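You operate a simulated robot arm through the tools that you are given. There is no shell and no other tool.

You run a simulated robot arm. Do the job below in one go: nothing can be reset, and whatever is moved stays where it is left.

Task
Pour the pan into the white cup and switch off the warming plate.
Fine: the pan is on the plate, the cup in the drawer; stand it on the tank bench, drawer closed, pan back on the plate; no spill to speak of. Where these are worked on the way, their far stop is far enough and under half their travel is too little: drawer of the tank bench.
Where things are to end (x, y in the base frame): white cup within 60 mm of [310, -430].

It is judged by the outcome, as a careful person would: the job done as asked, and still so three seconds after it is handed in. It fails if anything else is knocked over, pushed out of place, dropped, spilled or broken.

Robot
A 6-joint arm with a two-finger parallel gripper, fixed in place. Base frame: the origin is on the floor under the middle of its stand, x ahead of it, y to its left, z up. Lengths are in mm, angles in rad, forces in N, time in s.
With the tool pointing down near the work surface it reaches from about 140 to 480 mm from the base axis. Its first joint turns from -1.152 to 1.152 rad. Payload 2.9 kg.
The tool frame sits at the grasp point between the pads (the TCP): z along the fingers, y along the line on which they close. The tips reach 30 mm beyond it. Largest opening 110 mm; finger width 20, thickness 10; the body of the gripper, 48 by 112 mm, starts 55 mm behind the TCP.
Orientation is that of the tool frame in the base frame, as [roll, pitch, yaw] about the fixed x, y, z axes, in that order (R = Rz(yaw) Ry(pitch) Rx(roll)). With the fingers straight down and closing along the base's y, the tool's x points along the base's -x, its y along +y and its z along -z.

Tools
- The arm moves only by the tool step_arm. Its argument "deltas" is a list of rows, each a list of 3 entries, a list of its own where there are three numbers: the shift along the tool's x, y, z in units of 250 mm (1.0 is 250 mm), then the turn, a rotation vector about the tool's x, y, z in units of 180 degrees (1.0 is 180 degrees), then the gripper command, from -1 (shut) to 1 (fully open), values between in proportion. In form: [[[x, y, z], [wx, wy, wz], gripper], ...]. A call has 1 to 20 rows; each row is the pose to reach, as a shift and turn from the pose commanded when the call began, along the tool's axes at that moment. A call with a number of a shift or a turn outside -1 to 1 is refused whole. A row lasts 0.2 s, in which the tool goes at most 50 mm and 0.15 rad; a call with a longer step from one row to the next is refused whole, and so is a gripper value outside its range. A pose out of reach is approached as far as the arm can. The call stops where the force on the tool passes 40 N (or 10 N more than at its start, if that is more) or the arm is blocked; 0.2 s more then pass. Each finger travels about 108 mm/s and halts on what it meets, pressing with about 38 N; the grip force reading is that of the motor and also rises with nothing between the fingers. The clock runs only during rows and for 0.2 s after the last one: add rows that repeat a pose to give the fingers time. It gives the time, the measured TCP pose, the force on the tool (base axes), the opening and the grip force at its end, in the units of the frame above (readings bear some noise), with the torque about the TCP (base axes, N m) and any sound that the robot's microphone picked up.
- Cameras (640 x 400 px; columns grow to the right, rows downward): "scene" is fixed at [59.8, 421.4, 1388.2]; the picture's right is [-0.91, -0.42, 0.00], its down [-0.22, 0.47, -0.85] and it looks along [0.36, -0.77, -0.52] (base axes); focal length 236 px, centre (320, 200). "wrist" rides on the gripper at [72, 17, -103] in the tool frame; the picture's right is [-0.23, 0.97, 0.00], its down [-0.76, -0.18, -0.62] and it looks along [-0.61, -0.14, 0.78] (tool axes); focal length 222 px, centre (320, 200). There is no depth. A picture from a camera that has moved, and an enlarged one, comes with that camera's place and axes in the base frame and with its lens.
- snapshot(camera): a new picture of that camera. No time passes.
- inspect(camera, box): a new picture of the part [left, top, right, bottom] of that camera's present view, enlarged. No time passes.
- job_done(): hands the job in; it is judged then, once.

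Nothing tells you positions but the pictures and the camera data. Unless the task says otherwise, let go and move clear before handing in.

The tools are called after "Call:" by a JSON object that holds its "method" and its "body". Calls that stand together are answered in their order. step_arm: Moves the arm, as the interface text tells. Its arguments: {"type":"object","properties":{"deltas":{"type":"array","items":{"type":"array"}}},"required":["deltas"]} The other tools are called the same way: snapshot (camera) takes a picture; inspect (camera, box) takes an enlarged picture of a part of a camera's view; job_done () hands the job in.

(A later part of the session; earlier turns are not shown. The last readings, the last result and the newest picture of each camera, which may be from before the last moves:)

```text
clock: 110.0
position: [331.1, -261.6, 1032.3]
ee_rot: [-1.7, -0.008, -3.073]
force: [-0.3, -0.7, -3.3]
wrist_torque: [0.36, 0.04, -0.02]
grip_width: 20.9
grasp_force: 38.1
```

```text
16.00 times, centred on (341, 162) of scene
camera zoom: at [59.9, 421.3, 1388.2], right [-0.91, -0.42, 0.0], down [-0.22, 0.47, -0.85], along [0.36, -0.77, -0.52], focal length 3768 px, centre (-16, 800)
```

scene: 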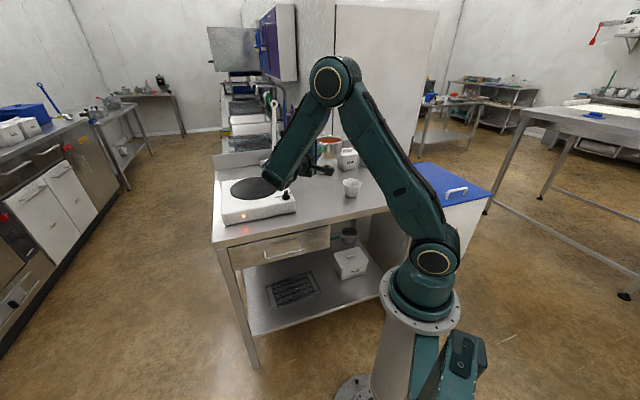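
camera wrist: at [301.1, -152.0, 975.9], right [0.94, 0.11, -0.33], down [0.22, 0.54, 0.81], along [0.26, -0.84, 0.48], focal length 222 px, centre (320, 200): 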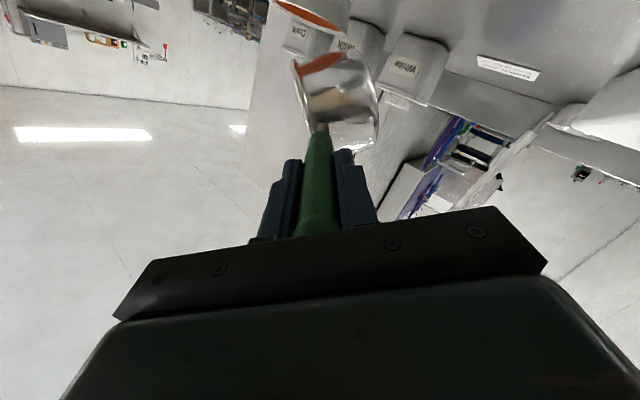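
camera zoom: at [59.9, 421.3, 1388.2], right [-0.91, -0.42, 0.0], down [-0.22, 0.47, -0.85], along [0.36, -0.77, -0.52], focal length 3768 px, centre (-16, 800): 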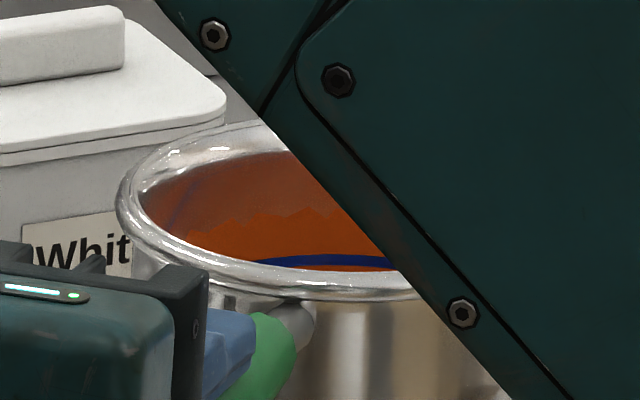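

Call:
{"method": "inspect", "body": {"camera": "wrist", "box": [300, 0, 500, 130]}}

Call:
{"method": "inspect", "body": {"camera": "scene", "box": [338, 172, 358, 202]}}

```text
3.08 times, centred on (400, 65) of wrist
camera zoom: at [252.8, -161.5, 1029.9], right [0.21, 0.14, -0.97], down [0.72, 0.65, 0.25], along [0.66, -0.75, 0.03], focal length 684 px, centre (74, 615)
```

zoom: 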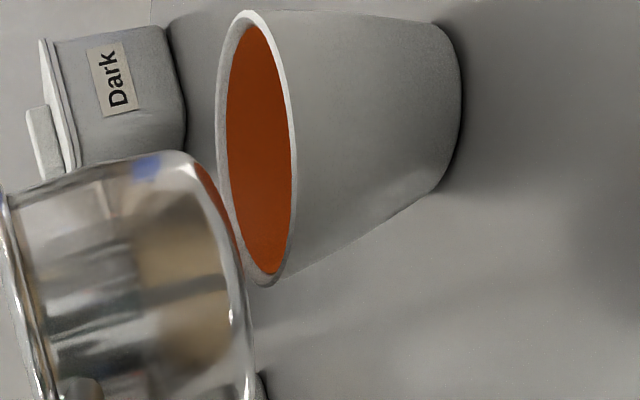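

```text
13.33 times, centred on (348, 187) of scene
camera zoom: at [59.9, 421.3, 1388.2], right [-0.91, -0.42, 0.0], down [-0.22, 0.47, -0.85], along [0.36, -0.77, -0.52], focal length 3140 px, centre (-53, 373)
```

zoom: 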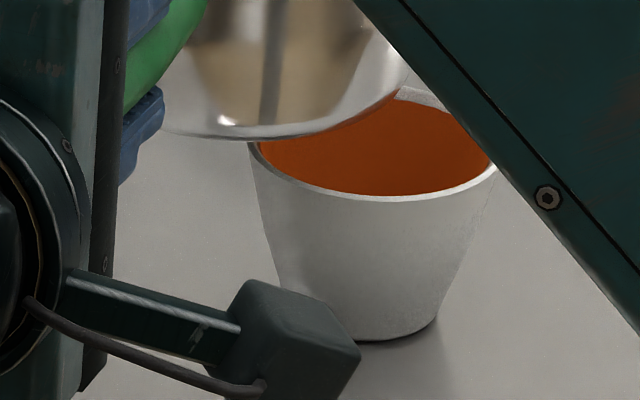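

By the waterline I can see, a good part may still be in the pan, while the cup already looks high. I'll raise the pan to where the camera can see into it, and tip it (well below the pouring angle) to judge what remains.

Call:
{"method": "step_arm", "body": {"deltas": [[[0, -0.03, -0.004], [0, 0, 0], -1], [[0, -0.1, -0.013], [0, 0, 0], -1], [[0, -0.18, -0.0236], [0, 0, 0], -1], [[0, -0.26, -0.034], [0, 0, 0], -1], [[0, -0.31, -0.0406], [0, 0, 0.02], -1], [[0, -0.32, -0.042], [0, 0, 0.05], -1], [[0, -0.32, -0.042], [0, 0, 0.08], -1], [[0, -0.32, -0.042], [0, 0, 0.11], -1], [[0, -0.32, -0.042], [0, 0, 0.14], -1], [[0, -0.32, -0.042], [0, 0, 0.17], -1], [[0, -0.32, -0.042], [0, 0, 0.195], -1], [[0, -0.32, -0.042], [0, 0, 0.2111], -1], [[0, -0.32, -0.042], [0, 0, 0.2111], -1]]}}

Call:
{"method": "inspect", "body": {"camera": "scene", "box": [310, 125, 370, 200]}}

Call:
{"method": "inspect", "body": {"camera": "scene", "box": [325, 135, 355, 165]}}

Call:
{"method": "inspect", "body": {"camera": "scene", "box": [338, 172, 362, 202]}}

```text
clock: 112.8
position: [332.1, -262.6, 1113.0]
ee_rot: [-1.734, 0.65, 3.109]
force: [-0.3, -0.9, -3.0]
wrist_torque: [0.42, 0.08, 0.02]
grip_width: 20.6
grasp_force: 38.0
```

```text
5.33 times, centred on (340, 162) of scene
camera zoom: at [59.9, 421.3, 1388.2], right [-0.91, -0.42, 0.0], down [-0.22, 0.47, -0.85], along [0.36, -0.77, -0.52], focal length 1256 px, centre (213, 400)
```

zoom: 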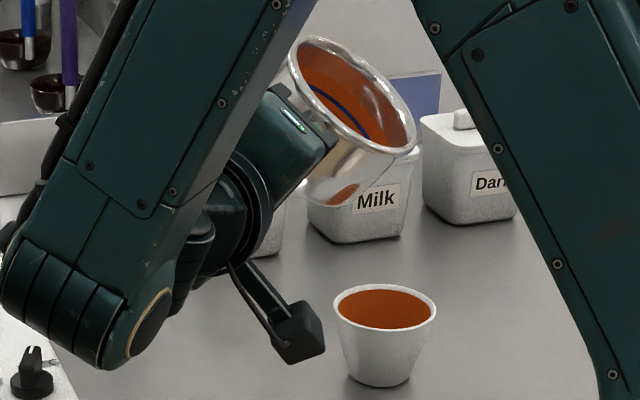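

```text
13.33 times, centred on (340, 150) of scene
camera zoom: at [59.9, 421.3, 1388.2], right [-0.91, -0.42, 0.0], down [-0.22, 0.47, -0.85], along [0.36, -0.77, -0.52], focal length 3140 px, centre (53, 867)
```

zoom: 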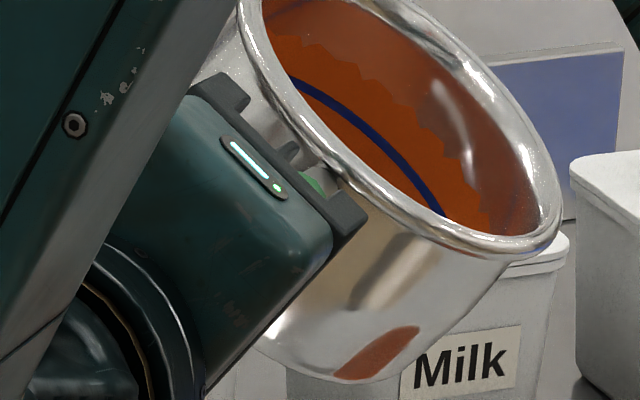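

```text
13.33 times, centred on (350, 187) of scene
camera zoom: at [59.9, 421.3, 1388.2], right [-0.91, -0.42, 0.0], down [-0.22, 0.47, -0.85], along [0.36, -0.77, -0.52], focal length 3140 px, centre (-80, 373)
```

zoom: 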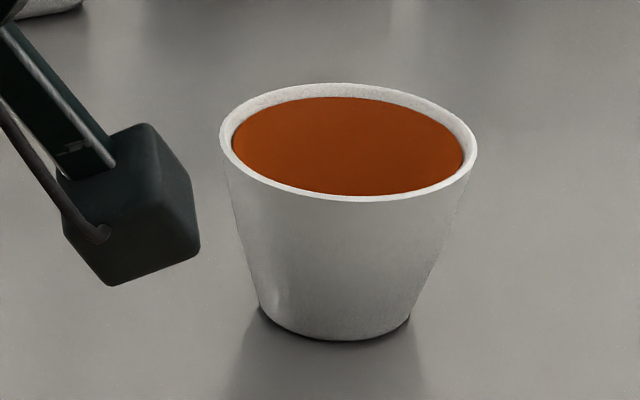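

The cup shows no overflow and the bench is clean. The pan seems to have given most of its content. I'll return to pouring height and continue tipping in small increments, watching the cup level.

Call:
{"method": "step_arm", "body": {"deltas": [[[0.0166, 0.0213, 0.0035], [0, 0, 0], -1], [[0.05, 0.0638, 0.0106], [0, 0, 0], -1], [[0.09, 0.1153, 0.0192], [0, 0, 0], -1], [[0.13, 0.1665, 0.0277], [0, 0, 0], -1], [[0.157, 0.201, 0.0335], [0, 0, 0], -1], [[0.166, 0.2125, 0.0354], [0, 0, 0.01], -1], [[0.166, 0.2125, 0.0354], [0, 0, 0.03], -1], [[0.166, 0.2125, 0.0354], [0, 0, 0.05], -1], [[0.166, 0.2125, 0.0354], [0, 0, 0.07], -1], [[0.166, 0.2125, 0.0354], [0, 0, 0.0889], -1], [[0.166, 0.2125, 0.0354], [0, 0, 0.0889], -1]]}}

Call:
{"method": "inspect", "body": {"camera": "scene", "box": [315, 145, 365, 200]}}

Call:
{"method": "inspect", "body": {"camera": "scene", "box": [338, 172, 362, 202]}}

```text
clock: 115.2
position: [333.1, -261.1, 1045.6]
ee_rot: [-1.788, 0.924, 3.038]
force: [-0.1, -0.6, -3.2]
wrist_torque: [0.35, 0.08, -0.02]
grip_width: 21.0
grasp_force: 38.0
```

```text
7.27 times, centred on (340, 172) of scene
camera zoom: at [59.9, 421.3, 1388.2], right [-0.91, -0.42, 0.0], down [-0.22, 0.47, -0.85], along [0.36, -0.77, -0.52], focal length 1713 px, centre (174, 400)
```

zoom: 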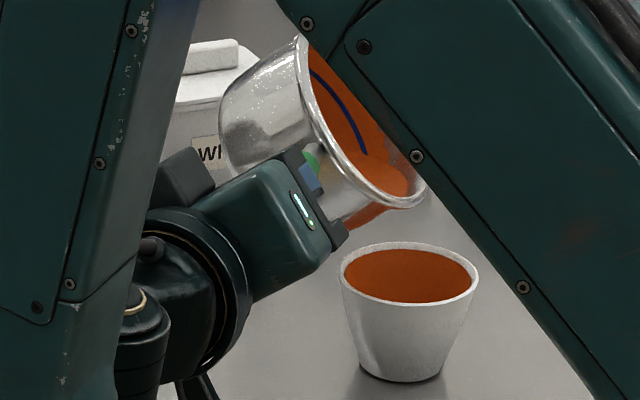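

```text
13.33 times, centred on (350, 187) of scene
camera zoom: at [59.9, 421.3, 1388.2], right [-0.91, -0.42, 0.0], down [-0.22, 0.47, -0.85], along [0.36, -0.77, -0.52], focal length 3140 px, centre (-80, 373)
```

zoom: 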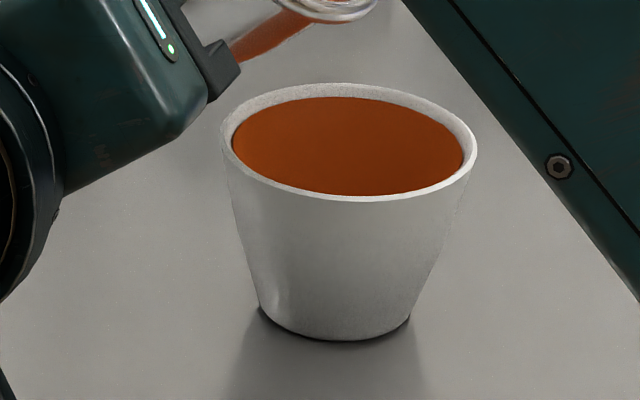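

Call:
{"method": "inspect", "body": {"camera": "scene", "box": [342, 177, 356, 189]}}

Call:
{"method": "inspect", "body": {"camera": "scene", "box": [334, 150, 352, 176]}}

```text
16.00 times, centred on (349, 183) of scene
camera zoom: at [59.9, 421.3, 1388.2], right [-0.91, -0.42, 0.0], down [-0.22, 0.47, -0.85], along [0.36, -0.77, -0.52], focal length 3768 px, centre (-144, 472)
```

zoom: 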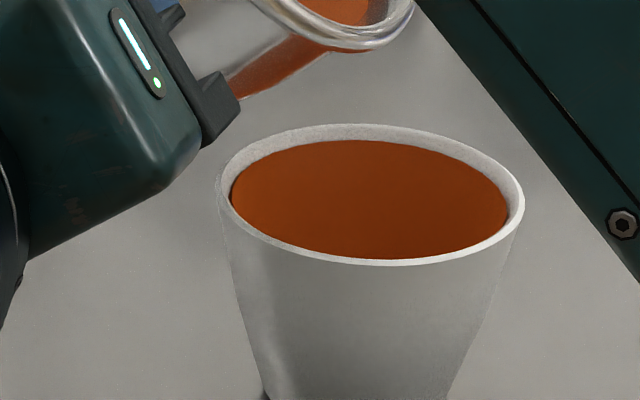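

```text
15.38 times, centred on (343, 163) of scene
camera zoom: at [59.9, 421.3, 1388.2], right [-0.91, -0.42, 0.0], down [-0.22, 0.47, -0.85], along [0.36, -0.77, -0.52], focal length 3623 px, centre (-34, 769)
```

zoom: 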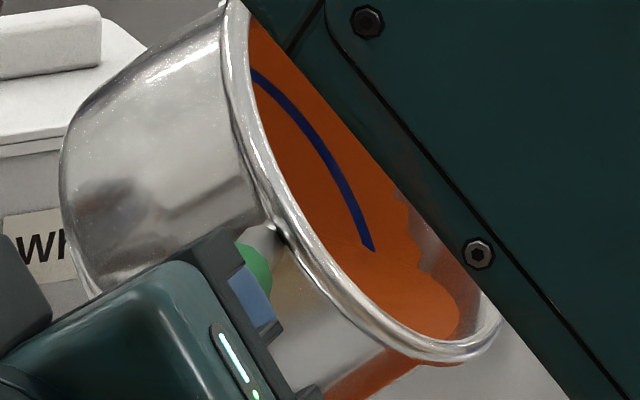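

The pan still holds some liquid (the waterline is visible near the lip), while the cup looks high. I'll tip just a couple of degrees further and see how the cup level responds before committing to more.

Call:
{"method": "step_arm", "body": {"deltas": [[[0.0192, 0.0142, 0.0031], [0, 0, 0], -1], [[0.0383, 0.0283, 0.0062], [0, 0, 0.004], -1], [[0.0383, 0.0283, 0.0062], [0, 0, 0.012], -1], [[0.0383, 0.0283, 0.0062], [0, 0, 0.02], -1], [[0.0383, 0.0283, 0.0062], [0, 0, 0.027], -1], [[0.0383, 0.0283, 0.0062], [0, 0, 0.033], -1], [[0.0383, 0.0283, 0.0062], [0, 0, 0.0356], -1], [[0.0383, 0.0283, 0.0062], [0, 0, 0.0356], -1]]}}

Call:
{"method": "inspect", "body": {"camera": "scene", "box": [342, 177, 356, 189]}}

Call:
{"method": "inspect", "body": {"camera": "scene", "box": [334, 150, 352, 176]}}

```text
clock: 117.0
position: [332.9, -260.8, 1034.2]
ee_rot: [-1.824, 1.03, 2.992]
force: [0.8, 0.6, -2.6]
wrist_torque: [0.4, 0.13, 0.03]
grip_width: 20.8
grasp_force: 38.3
```

```text
16.00 times, centred on (349, 183) of scene
camera zoom: at [59.9, 421.3, 1388.2], right [-0.91, -0.42, 0.0], down [-0.22, 0.47, -0.85], along [0.36, -0.77, -0.52], focal length 3768 px, centre (-144, 472)
```

zoom: 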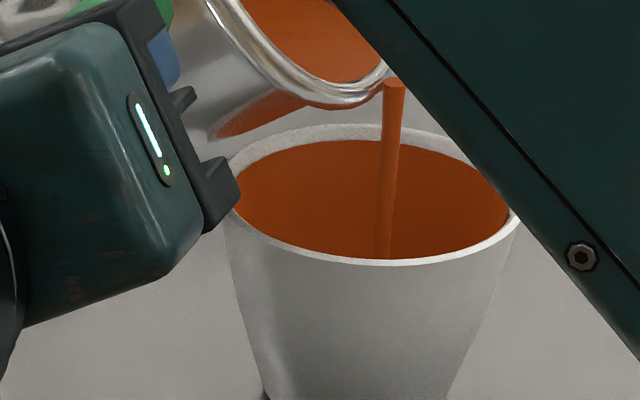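

```text
15.38 times, centred on (343, 163) of scene
camera zoom: at [59.9, 421.3, 1388.2], right [-0.91, -0.42, 0.0], down [-0.22, 0.47, -0.85], along [0.36, -0.77, -0.52], focal length 3623 px, centre (-34, 769)
```

zoom: 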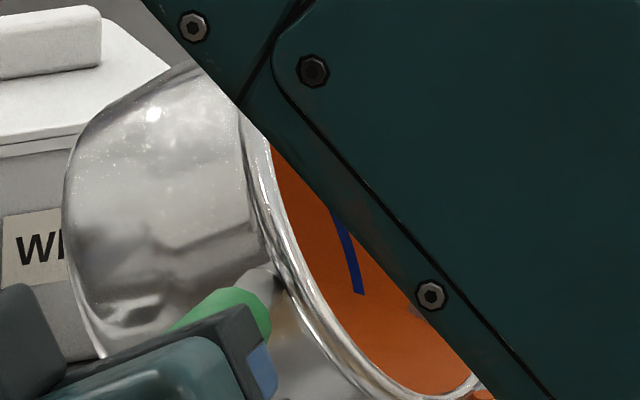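

The stream now shows the true picture: it falls well down inside the cup, so the real level is still deep (the orange above is just coating on the wall). The stream is close to the cup's centre, so I'll keep pouring at a slow, steady roll.

Call:
{"method": "step_arm", "body": {"deltas": [[[0, 0, 0], [0, 0, 0.004], -1], [[0.0006, -0.001, 0], [0, 0, 0.009], -1], [[0.0012, -0.0021, 0], [0, 0, 0.014], -1], [[0.0018, -0.0031, 0], [0, 0, 0.019], -1], [[0.0024, -0.0042, 0], [0, 0, 0.024], -1], [[0.003, -0.0052, 0], [0, 0, 0.029], -1], [[0.0036, -0.0062, 0], [0, 0, 0.034], -1], [[0.0042, -0.0073, 0], [0, 0, 0.039], -1], [[0.0048, -0.0083, 0], [0, 0, 0.044], -1], [[0.0048, -0.0083, 0], [0, 0, 0.044], -1]]}}

Call:
{"method": "inspect", "body": {"camera": "scene", "box": [334, 165, 364, 205]}}

Call:
{"method": "inspect", "body": {"camera": "scene", "box": [342, 177, 356, 189]}}

```text
clock: 119.2
position: [328.3, -261.3, 1033.7]
ee_rot: [-1.903, 1.163, 2.901]
force: [-0.2, 1.0, -1.9]
wrist_torque: [0.33, 0.13, -0.01]
grip_width: 20.7
grasp_force: 37.5
```

```text
10.00 times, centred on (349, 185) of scene
camera zoom: at [59.9, 421.4, 1388.2], right [-0.91, -0.42, 0.0], down [-0.22, 0.47, -0.85], along [0.36, -0.77, -0.52], focal length 2355 px, centre (30, 350)
```

zoom: 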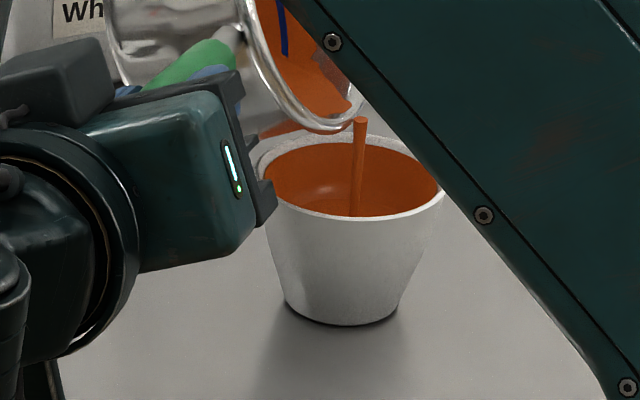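

```text
16.00 times, centred on (349, 183) of scene
camera zoom: at [59.9, 421.4, 1388.2], right [-0.91, -0.42, 0.0], down [-0.22, 0.47, -0.85], along [0.36, -0.77, -0.52], focal length 3768 px, centre (-144, 472)
```

zoom: 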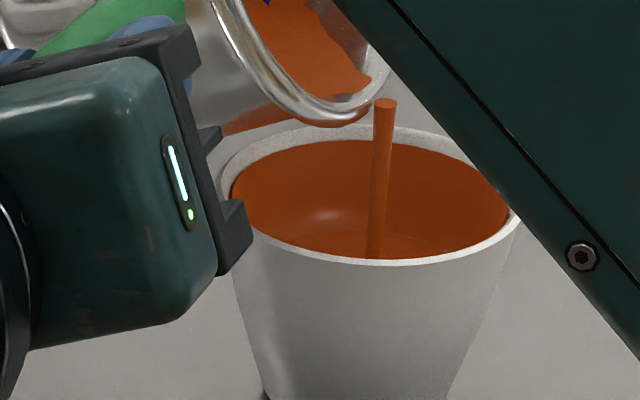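

The stream lands near the centre and the level is rising inside. I'll continue rolling slowly while shifting the pan to keep the lip above the cup.

Call:
{"method": "step_arm", "body": {"deltas": [[[0.0008, -0.002, 0], [0, 0, 0.004], -1], [[0.0016, -0.004, 0], [0, 0, 0.009], -1], [[0.0025, -0.006, 0], [0, 0, 0.0145], -1], [[0.0033, -0.008, 0], [0, 0, 0.02], -1], [[0.0042, -0.0103, 0], [0, 0, 0.0255], -1], [[0.0051, -0.0124, 0], [0, 0, 0.031], -1], [[0.006, -0.0145, 0], [0, 0, 0.0365], -1], [[0.0068, -0.0165, 0], [0, 0, 0.042], -1], [[0.0076, -0.0185, 0], [0, 0, 0.0456], -1], [[0.0076, -0.0185, 0], [0, 0, 0.0456], -1], [[0.0076, -0.0185, 0], [0, 0, 0.0456], -1]]}}

Call:
{"method": "inspect", "body": {"camera": "scene", "box": [334, 165, 364, 205]}}

Call:
{"method": "inspect", "body": {"camera": "scene", "box": [342, 177, 356, 189]}}

```text
clock: 121.7
position: [324.4, -260.7, 1033.5]
ee_rot: [-2.066, 1.296, 2.729]
force: [0.4, 0.9, -2.9]
wrist_torque: [0.32, 0.1, -0.04]
grip_width: 20.8
grasp_force: 38.1
```

```text
10.00 times, centred on (349, 185) of scene
camera zoom: at [59.9, 421.4, 1388.2], right [-0.91, -0.42, 0.0], down [-0.22, 0.47, -0.85], along [0.36, -0.77, -0.52], focal length 2355 px, centre (30, 350)
```

zoom: 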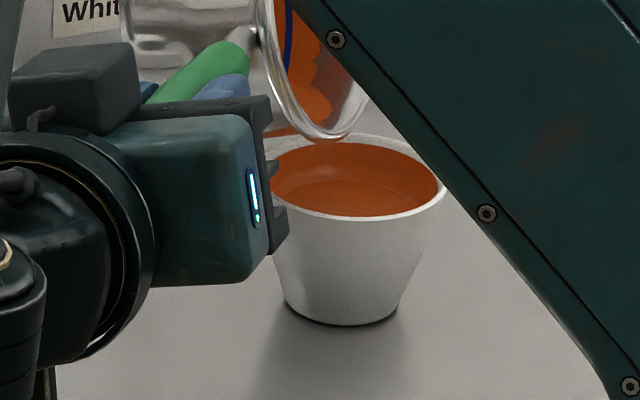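

```text
16.00 times, centred on (349, 183) of scene
camera zoom: at [59.9, 421.4, 1388.2], right [-0.91, -0.42, 0.0], down [-0.22, 0.47, -0.85], along [0.36, -0.77, -0.52], focal length 3768 px, centre (-144, 472)
```

zoom: 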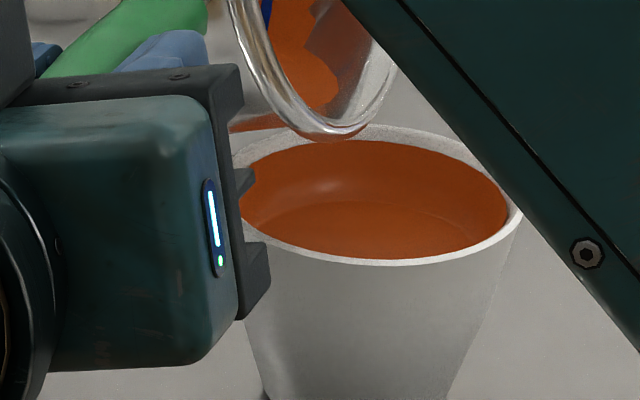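

No more flow at 76°; the surface is about 19 mm below the rim, so there is ample room. I'll keep rolling to drain the rest, tracking the lip over the cup.

Call:
{"method": "step_arm", "body": {"deltas": [[[0.001, -0.004, 0], [0, 0, 0.004], -1], [[0.0022, -0.009, 0], [0, 0, 0.009], -1], [[0.0034, -0.014, 0], [0, 0, 0.0145], -1], [[0.0047, -0.019, 0], [0, 0, 0.02], -1], [[0.006, -0.024, 0], [0, 0, 0.0255], -1], [[0.0072, -0.029, 0], [0, 0, 0.031], -1], [[0.0085, -0.034, 0], [0, 0, 0.0365], -1], [[0.0097, -0.039, 0], [0, 0, 0.041], -1], [[0.0106, -0.0427, 0], [0, 0, 0.0444], -1], [[0.0106, -0.0427, 0], [0, 0, 0.0444], -1], [[0.0106, -0.0427, 0], [0, 0, 0.0444], -1]]}}

Call:
{"method": "inspect", "body": {"camera": "scene", "box": [334, 165, 364, 205]}}

Call:
{"method": "inspect", "body": {"camera": "scene", "box": [342, 177, 356, 189]}}

```text
clock: 124.0
position: [313.9, -262.0, 1033.8]
ee_rot: [-2.472, 1.405, 2.316]
force: [1.1, -1.3, -2.7]
wrist_torque: [0.3, 0.12, 0.02]
grip_width: 20.7
grasp_force: 37.6
```

```text
10.00 times, centred on (349, 185) of scene
camera zoom: at [59.9, 421.4, 1388.2], right [-0.91, -0.42, 0.0], down [-0.22, 0.47, -0.85], along [0.36, -0.77, -0.52], focal length 2355 px, centre (30, 350)
```

zoom: 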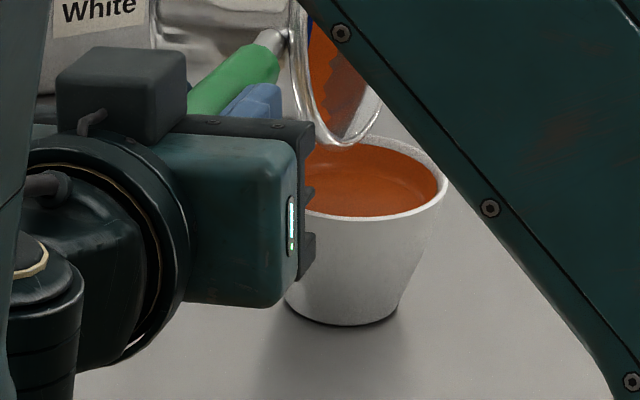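

```text
16.00 times, centred on (349, 183) of scene
camera zoom: at [59.9, 421.4, 1388.2], right [-0.91, -0.42, 0.0], down [-0.22, 0.47, -0.85], along [0.36, -0.77, -0.52], focal length 3768 px, centre (-144, 472)
```

zoom: 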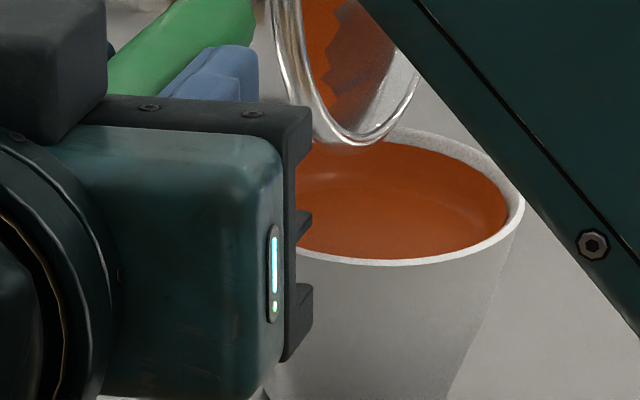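

Nearly empty. I'll roll on to about 97° to drain the last of it, still tracking the cup.

Call:
{"method": "step_arm", "body": {"deltas": [[[0.0006, -0.006, 0], [0, 0, 0.0075], -1], [[0.0013, -0.0125, 0], [0, 0, 0.0157], -1], [[0.002, -0.019, 0], [0, 0, 0.0238], -1], [[0.0026, -0.0255, 0], [0, 0, 0.032], -1], [[0.0033, -0.032, 0], [0, 0, 0.04], -1], [[0.004, -0.0385, 0], [0, 0, 0.0482], -1], [[0.0047, -0.045, 0], [0, 0, 0.0563], -1], [[0.0054, -0.0515, 0], [0, 0, 0.0645], -1], [[0.006, -0.0577, 0], [0, 0, 0.0722], -1], [[0.006, -0.0577, 0], [0, 0, 0.0722], -1], [[0.006, -0.0577, 0], [0, 0, 0.0722], -1], [[0.006, -0.0577, 0], [0, 0, 0.0722], -1]]}}

Call:
{"method": "inspect", "body": {"camera": "scene", "box": [334, 165, 364, 205]}}

Call:
{"method": "inspect", "body": {"camera": "scene", "box": [342, 172, 356, 189]}}

```text
clock: 126.7
position: [299.7, -264.7, 1033.4]
ee_rot: [2.385, 1.393, 0.874]
force: [-1.6, -0.7, -2.0]
wrist_torque: [0.3, 0.1, -0.01]
grip_width: 20.9
grasp_force: 38.3
```

```text
10.00 times, centred on (349, 185) of scene
camera zoom: at [59.9, 421.4, 1388.2], right [-0.91, -0.42, 0.0], down [-0.22, 0.47, -0.85], along [0.36, -0.77, -0.52], focal length 2355 px, centre (30, 350)
```

zoom: 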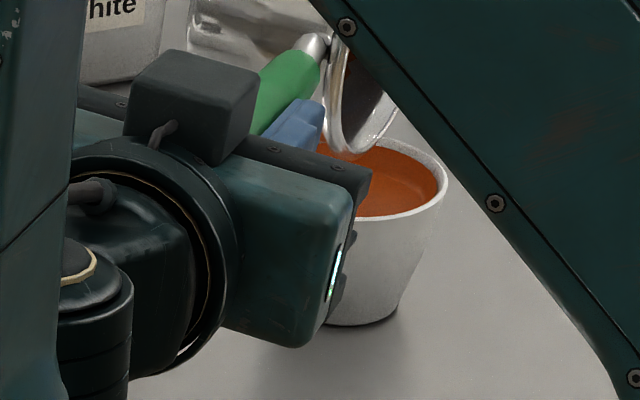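

```text
16.00 times, centred on (349, 180) of scene
camera zoom: at [59.9, 421.4, 1388.2], right [-0.91, -0.42, 0.0], down [-0.22, 0.47, -0.85], along [0.36, -0.77, -0.52], focal length 3768 px, centre (-144, 512)
```

zoom: 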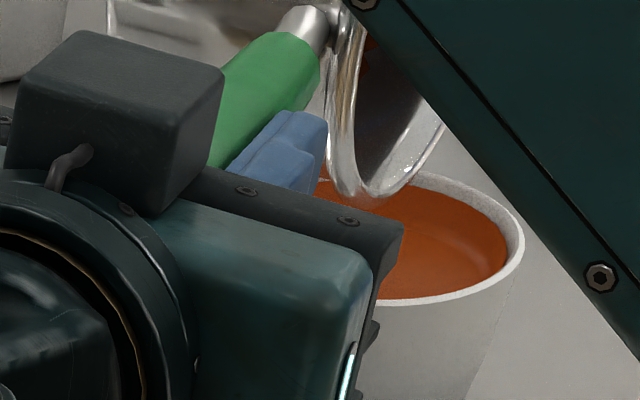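

The pan's interior near the lip is clear. A slight further roll with a short hold will let the last drops go.

Call:
{"method": "step_arm", "body": {"deltas": [[[-0.0012, -0.009, 0], [0, 0, 0.0125], -1], [[-0.0024, -0.0185, 0], [0, 0, 0.026], -1], [[-0.0036, -0.0278, 0], [0, 0, 0.039], -1], [[-0.0036, -0.0278, 0], [0, 0, 0.039], -1], [[-0.0036, -0.0278, 0], [0, 0, 0.039], -1], [[-0.0036, -0.0278, 0], [0, 0, 0.039], -1], [[-0.0036, -0.0278, 0], [0, 0, 0.039], -1], [[-0.0036, -0.0278, 0], [0, 0, 0.039], -1], [[-0.0036, -0.0278, 0], [0, 0, 0.039], -1]]}}

Call:
{"method": "inspect", "body": {"camera": "scene", "box": [334, 165, 364, 205]}}

Call:
{"method": "snapshot", "body": {"camera": "wrist"}}

```text
clock: 128.7
position: [292.2, -264.6, 1033.0]
ee_rot: [2.062, 1.292, 0.543]
force: [-0.4, -0.2, -2.6]
wrist_torque: [0.33, 0.05, -0.01]
grip_width: 20.9
grasp_force: 37.9
```

```text
10.00 times, centred on (349, 185) of scene
camera zoom: at [59.9, 421.4, 1388.2], right [-0.91, -0.42, 0.0], down [-0.22, 0.47, -0.85], along [0.36, -0.77, -0.52], focal length 2355 px, centre (30, 350)
```

zoom: 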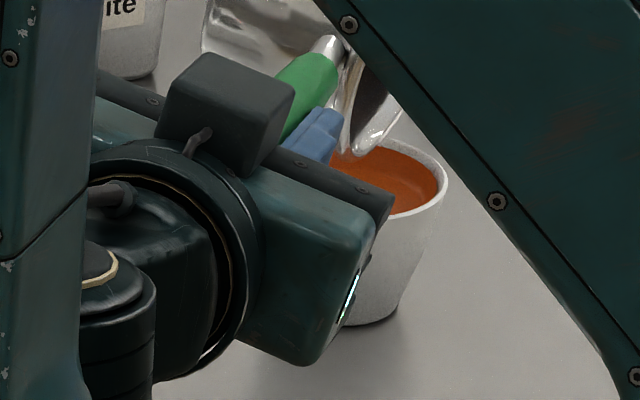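

```text
taken
camera wrist: at [319.4, -151.8, 981.9], right [0.89, 0.0, 0.45], down [-0.39, 0.5, 0.77], along [-0.23, -0.86, 0.45], focal length 222 px, centre (320, 200)
```

wrist: 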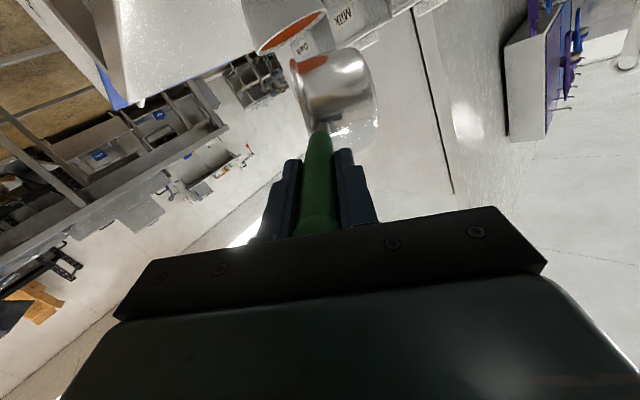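

The pan is empty and nothing has spilled. I'll raise straight up, then roll the pan back level.

Call:
{"method": "step_arm", "body": {"deltas": [[[-0.04, 0.01, -0.0054], [0, 0, 0], -1], [[-0.12, 0.0301, -0.0162], [0, 0, 0], -1], [[-0.2, 0.0502, -0.027], [0, 0, 0], -1], [[-0.27, 0.0678, -0.0365], [0, 0, 0], -1], [[-0.3077, 0.0773, -0.0416], [0, 0, -0.02], -1], [[-0.3077, 0.0773, -0.0416], [0, 0, -0.06], -1], [[-0.3077, 0.0773, -0.0416], [0, 0, -0.105], -1], [[-0.3077, 0.0773, -0.0416], [0, 0, -0.15], -1], [[-0.3077, 0.0773, -0.0416], [0, 0, -0.195], -1], [[-0.3077, 0.0773, -0.0416], [0, 0, -0.24], -1], [[-0.3077, 0.0773, -0.0416], [0, 0, -0.285], -1], [[-0.3077, 0.0773, -0.0416], [0, 0, -0.33], -1], [[-0.3077, 0.0773, -0.0416], [0, 0, -0.375], -1], [[-0.3077, 0.0773, -0.0416], [0, 0, -0.42], -1], [[-0.3077, 0.0773, -0.0416], [0, 0, -0.465], -1], [[-0.3077, 0.0773, -0.0416], [0, 0, -0.51], -1], [[-0.3077, 0.0773, -0.0416], [0, 0, -0.55], -1], [[-0.3077, 0.0773, -0.0416], [0, 0, -0.5783], -1], [[-0.3077, 0.0773, -0.0416], [0, 0, -0.5783], -1]]}}

Call:
{"method": "snapshot", "body": {"camera": "scene"}}

Call:
{"method": "inspect", "body": {"camera": "scene", "box": [310, 125, 400, 205]}}

```text
clock: 132.7
position: [293.4, -262.8, 1113.3]
ee_rot: [-1.7, -0.002, -3.074]
force: [0.2, -0.6, -2.9]
wrist_torque: [0.26, 0.01, 0.02]
grip_width: 21.1
grasp_force: 37.9
```

```text
taken
```

scene: 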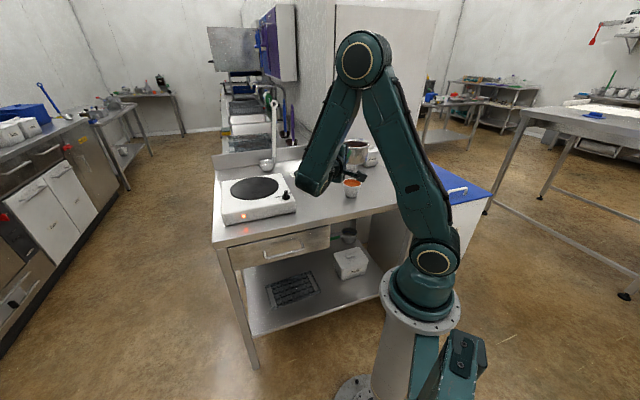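

```text
5.00 times, centred on (355, 165) of scene
camera zoom: at [59.9, 421.4, 1388.2], right [-0.91, -0.42, 0.0], down [-0.22, 0.47, -0.85], along [0.36, -0.77, -0.52], focal length 1178 px, centre (145, 375)
```

zoom: 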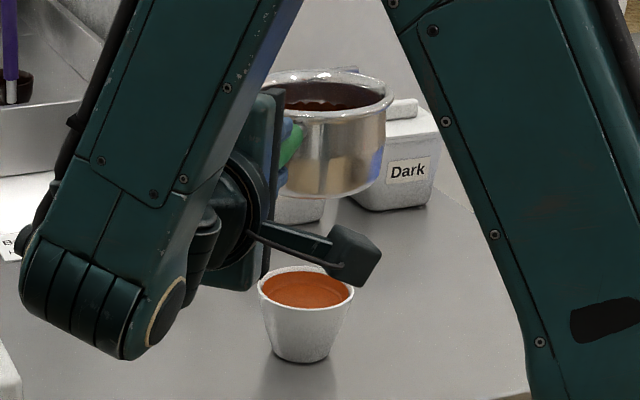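

All the liquid is now in the cup (the handle torque dropped by the full content) and the bench is clean. Next I return the pan to the plate, choosing a handle direction that leaves the knob free. First I move away from the cup.

Call:
{"method": "step_arm", "body": {"deltas": [[[-0.04, -0.0004, 0.0032], [0, -0.0009, -0.0001], -1], [[-0.13, -0.0013, 0.0104], [0, -0.0029, -0.0004], -1], [[-0.23, -0.0023, 0.0184], [0, -0.0052, -0.0007], -1], [[-0.32, -0.0033, 0.0256], [0, -0.0072, -0.001], -1], [[-0.3916, -0.004, 0.0313], [0, -0.0088, -0.0012], -1], [[-0.3916, -0.004, 0.0313], [0, -0.0088, -0.0012], -1]]}}

Call:
{"method": "step_arm", "body": {"deltas": [[[-0.0358, 0.0035, -0.0267], [0, -0.0095, -0.0012], -1], [[-0.1003, 0.0098, -0.0746], [0, -0.0266, -0.0035], -1], [[-0.1719, 0.0168, -0.128], [0, -0.0456, -0.006], -1], [[-0.2436, 0.0238, -0.1813], [0, -0.0646, -0.0085], -1], [[-0.3152, 0.0308, -0.2346], [0, -0.0836, -0.011], -1], [[-0.3869, 0.0378, -0.2879], [0, -0.1026, -0.0134], -1], [[-0.4585, 0.0448, -0.3412], [0, -0.1216, -0.0159], -1], [[-0.5301, 0.0518, -0.3946], [0, -0.1406, -0.0184], -1], [[-0.6018, 0.0588, -0.4479], [0, -0.1596, -0.0209], -1], [[-0.6663, 0.0651, -0.4959], [0, -0.1767, -0.0232], -1], [[-0.7021, 0.0686, -0.5225], [0, -0.1862, -0.0244], -1], [[-0.7164, 0.07, -0.5332], [0, -0.19, -0.0249], -1], [[-0.7164, 0.07, -0.5332], [0, -0.19, -0.0249], -1]]}}

Call:
{"method": "snapshot", "body": {"camera": "scene"}}

Call:
{"method": "snapshot", "body": {"camera": "wrist"}}

```text
clock: 134.1
position: [391.9, -264.5, 1112.9]
ee_rot: [-1.701, -0.001, -3.046]
force: [0.3, -0.4, -2.8]
wrist_torque: [0.33, 0.01, 0.01]
grip_width: 20.8
grasp_force: 38.2
```

```text
clock: 136.8
position: [557.5, -112.8, 1114.1]
ee_rot: [-1.699, -0.001, -2.442]
force: [-0.1, -0.5, -2.7]
wrist_torque: [0.21, 0.2, 0.03]
grip_width: 20.7
grasp_force: 38.4
```

```text
taken
```

scene: 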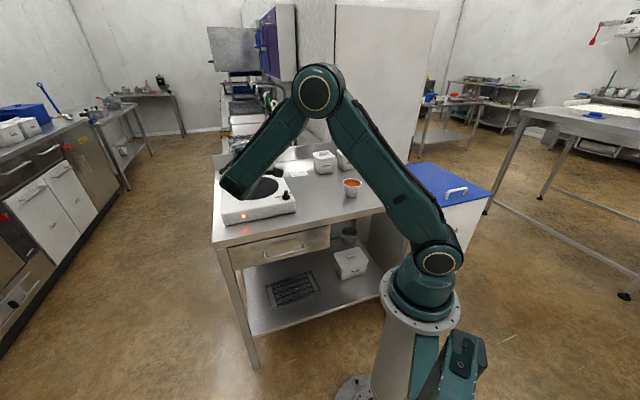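

```text
taken
camera wrist: at [434.4, -80.4, 1111.1], right [0.09, 0.24, -0.97], down [0.2, 0.95, 0.26], along [0.98, -0.22, 0.04], focal length 222 px, centre (320, 200)
```

wrist: 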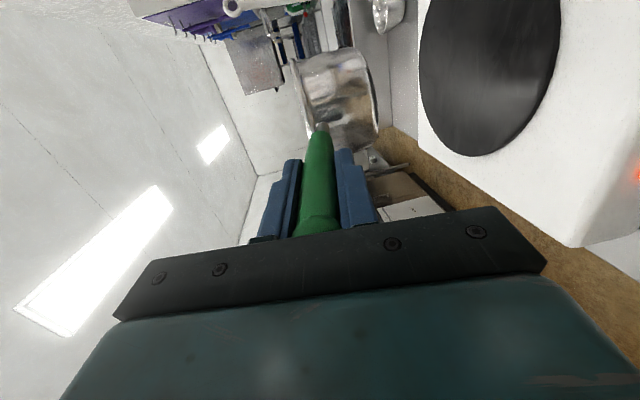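

The pan is above the plate with its handle pointing away from the knob. I'll lower it to just above the hotplate.

Call:
{"method": "step_arm", "body": {"deltas": [[[0, 0.04, 0.0052], [0, 0, 0], -1], [[0, 0.12, 0.0157], [0, 0, 0], -1], [[0, 0.2, 0.0262], [0, 0, 0], -1], [[0, 0.28, 0.0367], [0, 0, 0], -1], [[0, 0.34, 0.0446], [0, 0, 0], -1], [[0, 0.365, 0.048], [0, 0, 0], -1], [[0, 0.365, 0.048], [0, 0, 0], -1]]}}

Call:
{"method": "inspect", "body": {"camera": "scene", "box": [205, 150, 315, 230]}}

Call:
{"method": "snapshot", "body": {"camera": "wrist"}}

```text
clock: 138.4
position: [556.3, -115.7, 1020.4]
ee_rot: [-1.7, -0.001, -2.443]
force: [-0.4, 0.6, -2.2]
wrist_torque: [0.2, 0.18, 0.02]
grip_width: 20.8
grasp_force: 37.8
```

```text
5.00 times, centred on (260, 190) of scene
camera zoom: at [59.9, 421.4, 1388.2], right [-0.91, -0.42, 0.0], down [-0.22, 0.47, -0.85], along [0.36, -0.77, -0.52], focal length 1178 px, centre (620, 250)
```

zoom: 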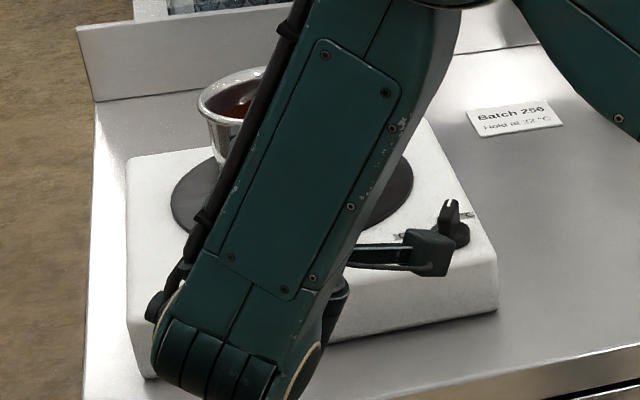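

```text
taken
camera wrist: at [433.5, -82.1, 1018.0], right [0.09, 0.24, -0.97], down [0.2, 0.95, 0.26], along [0.98, -0.22, 0.04], focal length 222 px, centre (320, 200)
```

wrist: 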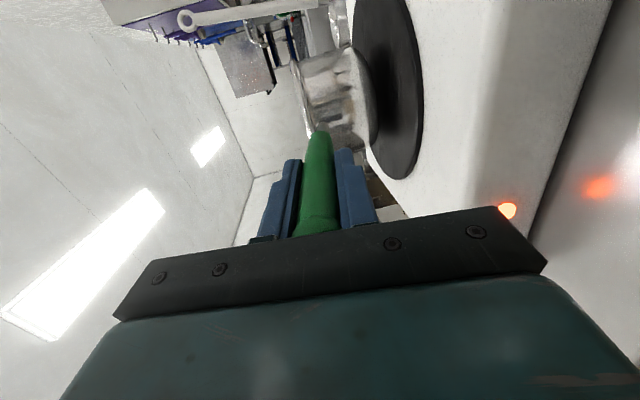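

Call:
{"method": "step_arm", "body": {"deltas": [[[0, 0.008, 0.001], [0, 0, 0], -1], [[0, 0.016, 0.0021], [0, 0, 0], -1], [[0, 0.022, 0.0029], [0, 0, 0], -1], [[0, 0.022, 0.0029], [0, 0, 0], -1]]}}

```text
clock: 139.4
position: [556.9, -114.5, 1015.0]
ee_rot: [-1.7, -0.002, -2.442]
force: [0.4, -0.5, -2.4]
wrist_torque: [0.23, 0.17, -0.01]
grip_width: 20.7
grasp_force: 38.1
```

Call:
{"method": "step_arm", "body": {"deltas": [[[0, 0.006, 0.0008], [0, 0, 0], -1], [[0, 0.012, 0.0016], [0, 0, 0], -1], [[0, 0.012, 0.0016], [0, 0, 0], -1]]}}

```text
clock: 140.2
position: [557.2, -114.2, 1012.0]
ee_rot: [-1.698, -0.001, -2.443]
force: [-1.5, 0.3, 4.6]
wrist_torque: [-0.3, -0.53, -0.12]
grip_width: 20.8
grasp_force: 37.8
```

Contact with the plate. I'll ease up by under a millimetre and open the fingers evenly.

Call:
{"method": "step_arm", "body": {"deltas": [[[0, -0.003, -0.0004], [0, 0, 0], -1], [[0, -0.003, -0.0004], [0, 0, 0], -0.5], [[0, -0.003, -0.0004], [0, 0, 0], -0.3], [[0, -0.003, -0.0004], [0, 0, 0], 0.05], [[0, -0.003, -0.0004], [0, 0, 0], 0.1]]}}

Call:
{"method": "inspect", "body": {"camera": "wrist", "box": [220, 40, 440, 250]}}

Call:
{"method": "inspect", "body": {"camera": "scene", "box": [205, 150, 315, 230]}}

```text
clock: 141.4
position: [556.5, -114.4, 1013.5]
ee_rot: [-1.7, 0.001, -2.443]
force: [-0.1, 0.6, 0.2]
wrist_torque: [0.03, -0.01, -0.03]
grip_width: 60.6
grasp_force: 0.1
```

```text
1.90 times, centred on (330, 145) of wrist
camera zoom: at [433.8, -82.1, 1010.1], right [0.09, 0.24, -0.97], down [0.2, 0.95, 0.26], along [0.98, -0.22, 0.04], focal length 423 px, centre (301, 305)
```

zoom: 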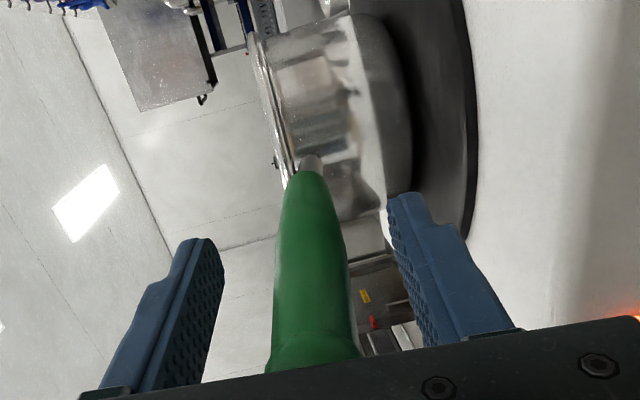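

```text
5.00 times, centred on (260, 190) of scene
camera zoom: at [59.8, 421.4, 1388.2], right [-0.91, -0.42, 0.0], down [-0.22, 0.47, -0.85], along [0.36, -0.77, -0.52], focal length 1178 px, centre (620, 250)
```

zoom: 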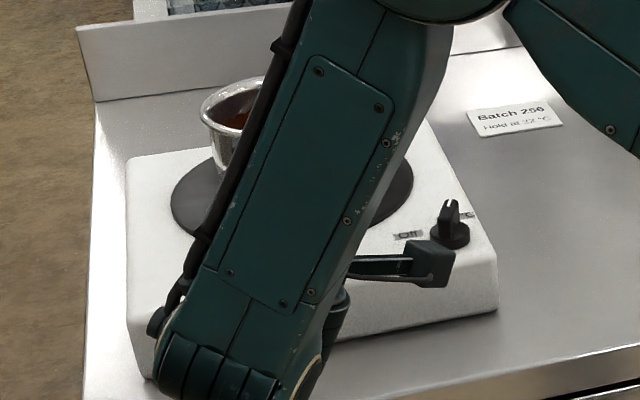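

Released; the pan stands on the hotplate. I'll back straight out along the handle, then rise.

Call:
{"method": "step_arm", "body": {"deltas": [[[0, 0, -0.06], [0, 0, 0], 0.1], [[0, 0, -0.15], [0, 0, 0], 0.1], [[0, 0, -0.25], [0, 0, 0], 0.1], [[0, 0, -0.35], [0, 0, 0], 0.1], [[0, 0, -0.45], [0, 0, 0], 0.1], [[0, 0, -0.45], [0, 0, 0], 0.1]]}}

Call:
{"method": "snapshot", "body": {"camera": "scene"}}

Call:
{"method": "snapshot", "body": {"camera": "wrist"}}

```text
clock: 142.8
position: [486.6, -27.1, 1029.9]
ee_rot: [-1.7, -0.001, -2.444]
force: [0.6, 0.0, -0.5]
wrist_torque: [0.02, -0.03, 0.02]
grip_width: 60.7
grasp_force: 0.0
```

```text
taken
```

scene: 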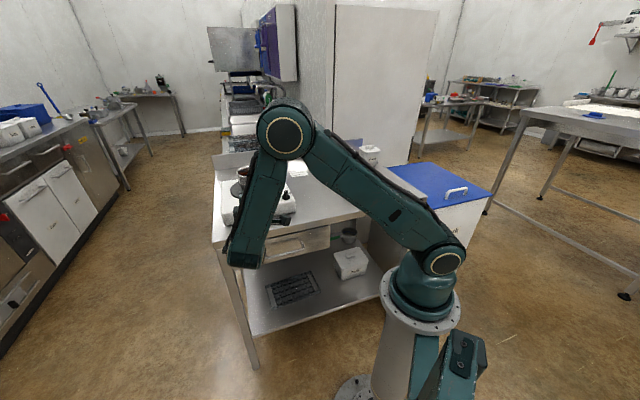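

```text
taken
camera wrist: at [364.4, 6.0, 1025.4], right [0.09, 0.24, -0.97], down [0.2, 0.95, 0.26], along [0.97, -0.22, 0.04], focal length 222 px, centre (320, 200)
```

wrist: 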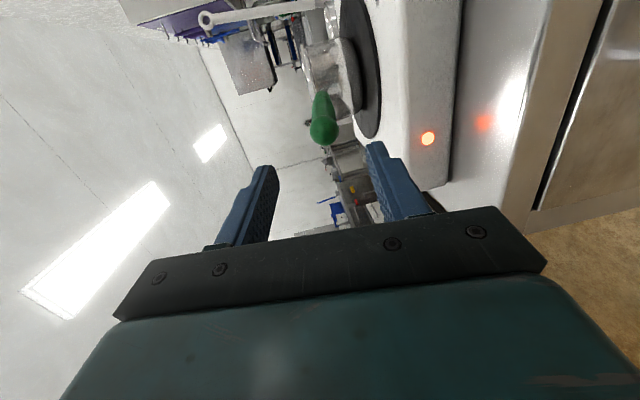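

The pan is back on the plate, handle pointing away from the knob. Now I'll rise and reorient for the knob: tool tilted 30°, fingers to straddle the knob's bar.

Call:
{"method": "step_arm", "body": {"deltas": [[[0, -0.12, -0.0157], [0, 0, 0], 0.1], [[0, -0.25, -0.0328], [0, 0, 0], 0], [[0, -0.37, -0.0485], [0, 0, 0], -0.2], [[0, -0.476, -0.0624], [0, 0, 0], -0.27], [[0, -0.476, -0.0624], [0, 0, 0], -0.27]]}}

Call:
{"method": "step_arm", "body": {"deltas": [[[0.0312, 0.0144, 0.0221], [-0.0152, 0.0176, 0.034], -0.27], [[0.0624, 0.0288, 0.0441], [-0.0303, 0.0352, 0.0679], -0.27], [[0.0936, 0.0432, 0.0662], [-0.0455, 0.0527, 0.1019], -0.27], [[0.1249, 0.0576, 0.0883], [-0.0606, 0.0703, 0.1359], -0.27], [[0.1561, 0.072, 0.1104], [-0.0758, 0.0879, 0.1699], -0.27], [[0.1873, 0.0864, 0.1324], [-0.0909, 0.1055, 0.2038], -0.27], [[0.2185, 0.1008, 0.1545], [-0.1061, 0.1231, 0.2378], -0.27], [[0.2497, 0.1151, 0.1766], [-0.1213, 0.1406, 0.2718], -0.27], [[0.2809, 0.1295, 0.1986], [-0.1364, 0.1582, 0.3057], -0.27], [[0.3121, 0.1439, 0.2207], [-0.1516, 0.1758, 0.3397], -0.27], [[0.3434, 0.1583, 0.2428], [-0.1667, 0.1934, 0.3737], -0.27], [[0.3746, 0.1727, 0.2649], [-0.1819, 0.2109, 0.4077], -0.27], [[0.4058, 0.1871, 0.2869], [-0.197, 0.2285, 0.4416], -0.27], [[0.437, 0.2015, 0.309], [-0.2122, 0.2461, 0.4756], -0.27], [[0.437, 0.2015, 0.309], [-0.2122, 0.2461, 0.4756], -0.27]]}}

Call:
{"method": "snapshot", "body": {"camera": "wrist"}}

Call:
{"method": "snapshot", "body": {"camera": "scene"}}

```text
clock: 144.1
position: [485.1, -28.6, 1150.9]
ee_rot: [-1.699, -0.001, -2.442]
force: [0.7, 0.9, -0.2]
wrist_torque: [-0.01, 0.04, 0.03]
grip_width: 40.3
grasp_force: 0.0
```

```text
clock: 147.2
position: [445.1, -152.8, 1087.8]
ee_rot: [3.14, 0.524, 2.188]
force: [0.5, 1.3, -0.1]
wrist_torque: [0.01, -0.01, -0.02]
grip_width: 40.1
grasp_force: 0.0
```

```text
taken
camera wrist: at [393.0, -50.1, 1141.6], right [0.91, 0.4, 0.11], down [0.06, -0.39, 0.92], along [0.42, -0.83, -0.37], focal length 222 px, centre (320, 200)
```

wrist: 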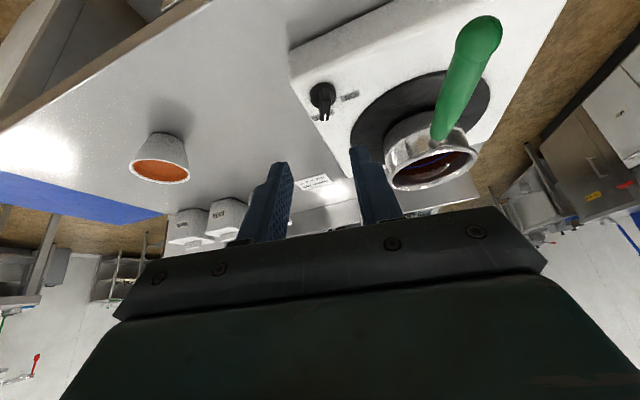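

```text
taken
```

scene: 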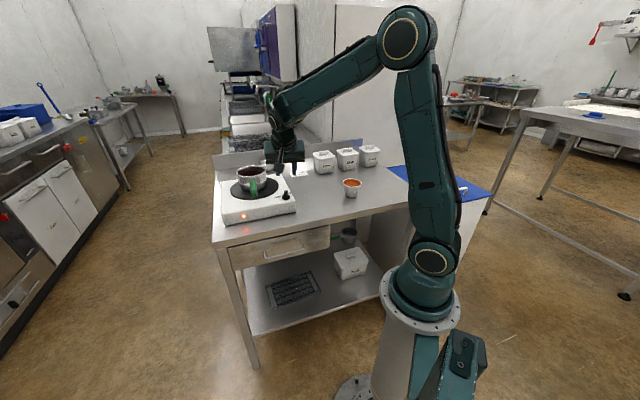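

Good view: pan on the plate, cup filled on the bench, knob clear. I'll enlarge the knob, pan interior and cup for accurate positions.

Call:
{"method": "inspect", "body": {"camera": "wrist", "box": [300, 70, 370, 130]}}

Call:
{"method": "inspect", "body": {"camera": "scene", "box": [270, 175, 302, 205]}}

Call:
{"method": "inspect", "body": {"camera": "wrist", "box": [380, 100, 490, 200]}}

Call:
{"method": "inspect", "body": {"camera": "wrist", "box": [120, 120, 210, 195]}}

```text
6.67 times, centred on (335, 100) of wrist
camera zoom: at [393.0, -50.1, 1141.6], right [0.91, 0.4, 0.11], down [0.06, -0.39, 0.92], along [0.42, -0.83, -0.37], focal length 1481 px, centre (220, 867)
```

zoom: 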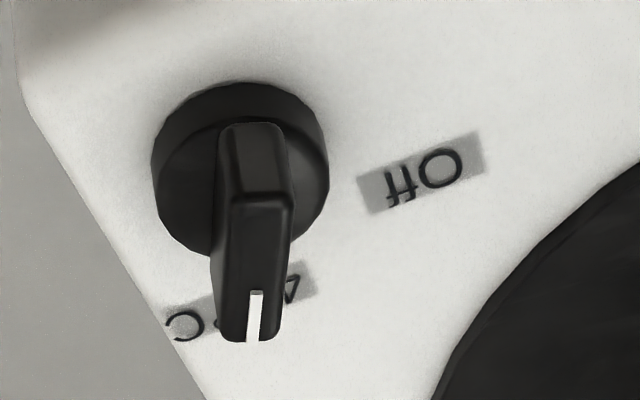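

```text
13.33 times, centred on (286, 190) of scene
camera zoom: at [59.8, 421.4, 1388.2], right [-0.91, -0.42, 0.0], down [-0.22, 0.47, -0.85], along [0.36, -0.77, -0.52], focal length 3140 px, centre (773, 333)
```

zoom: 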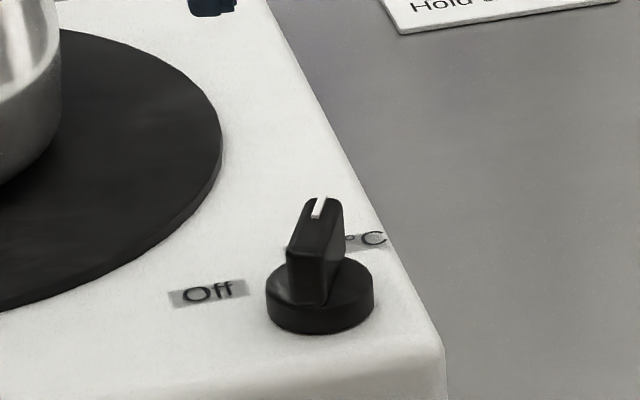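

```text
4.00 times, centred on (435, 150) of wrist
camera zoom: at [393.0, -50.1, 1141.6], right [0.91, 0.4, 0.11], down [0.06, -0.39, 0.92], along [0.42, -0.83, -0.37], focal length 888 px, centre (-140, 400)
```

zoom: 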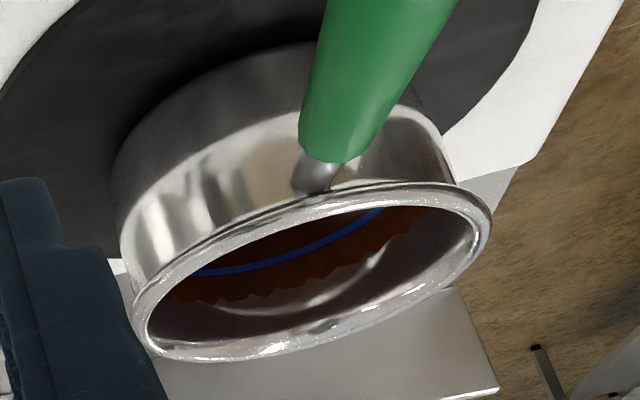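

```text
5.33 times, centred on (165, 158) of wrist
camera zoom: at [393.0, -50.1, 1141.6], right [0.91, 0.4, 0.11], down [0.06, -0.39, 0.92], along [0.42, -0.83, -0.37], focal length 1185 px, centre (1147, 427)
```

zoom: 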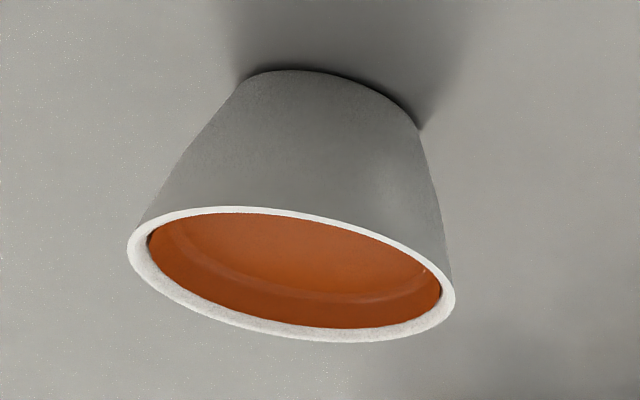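

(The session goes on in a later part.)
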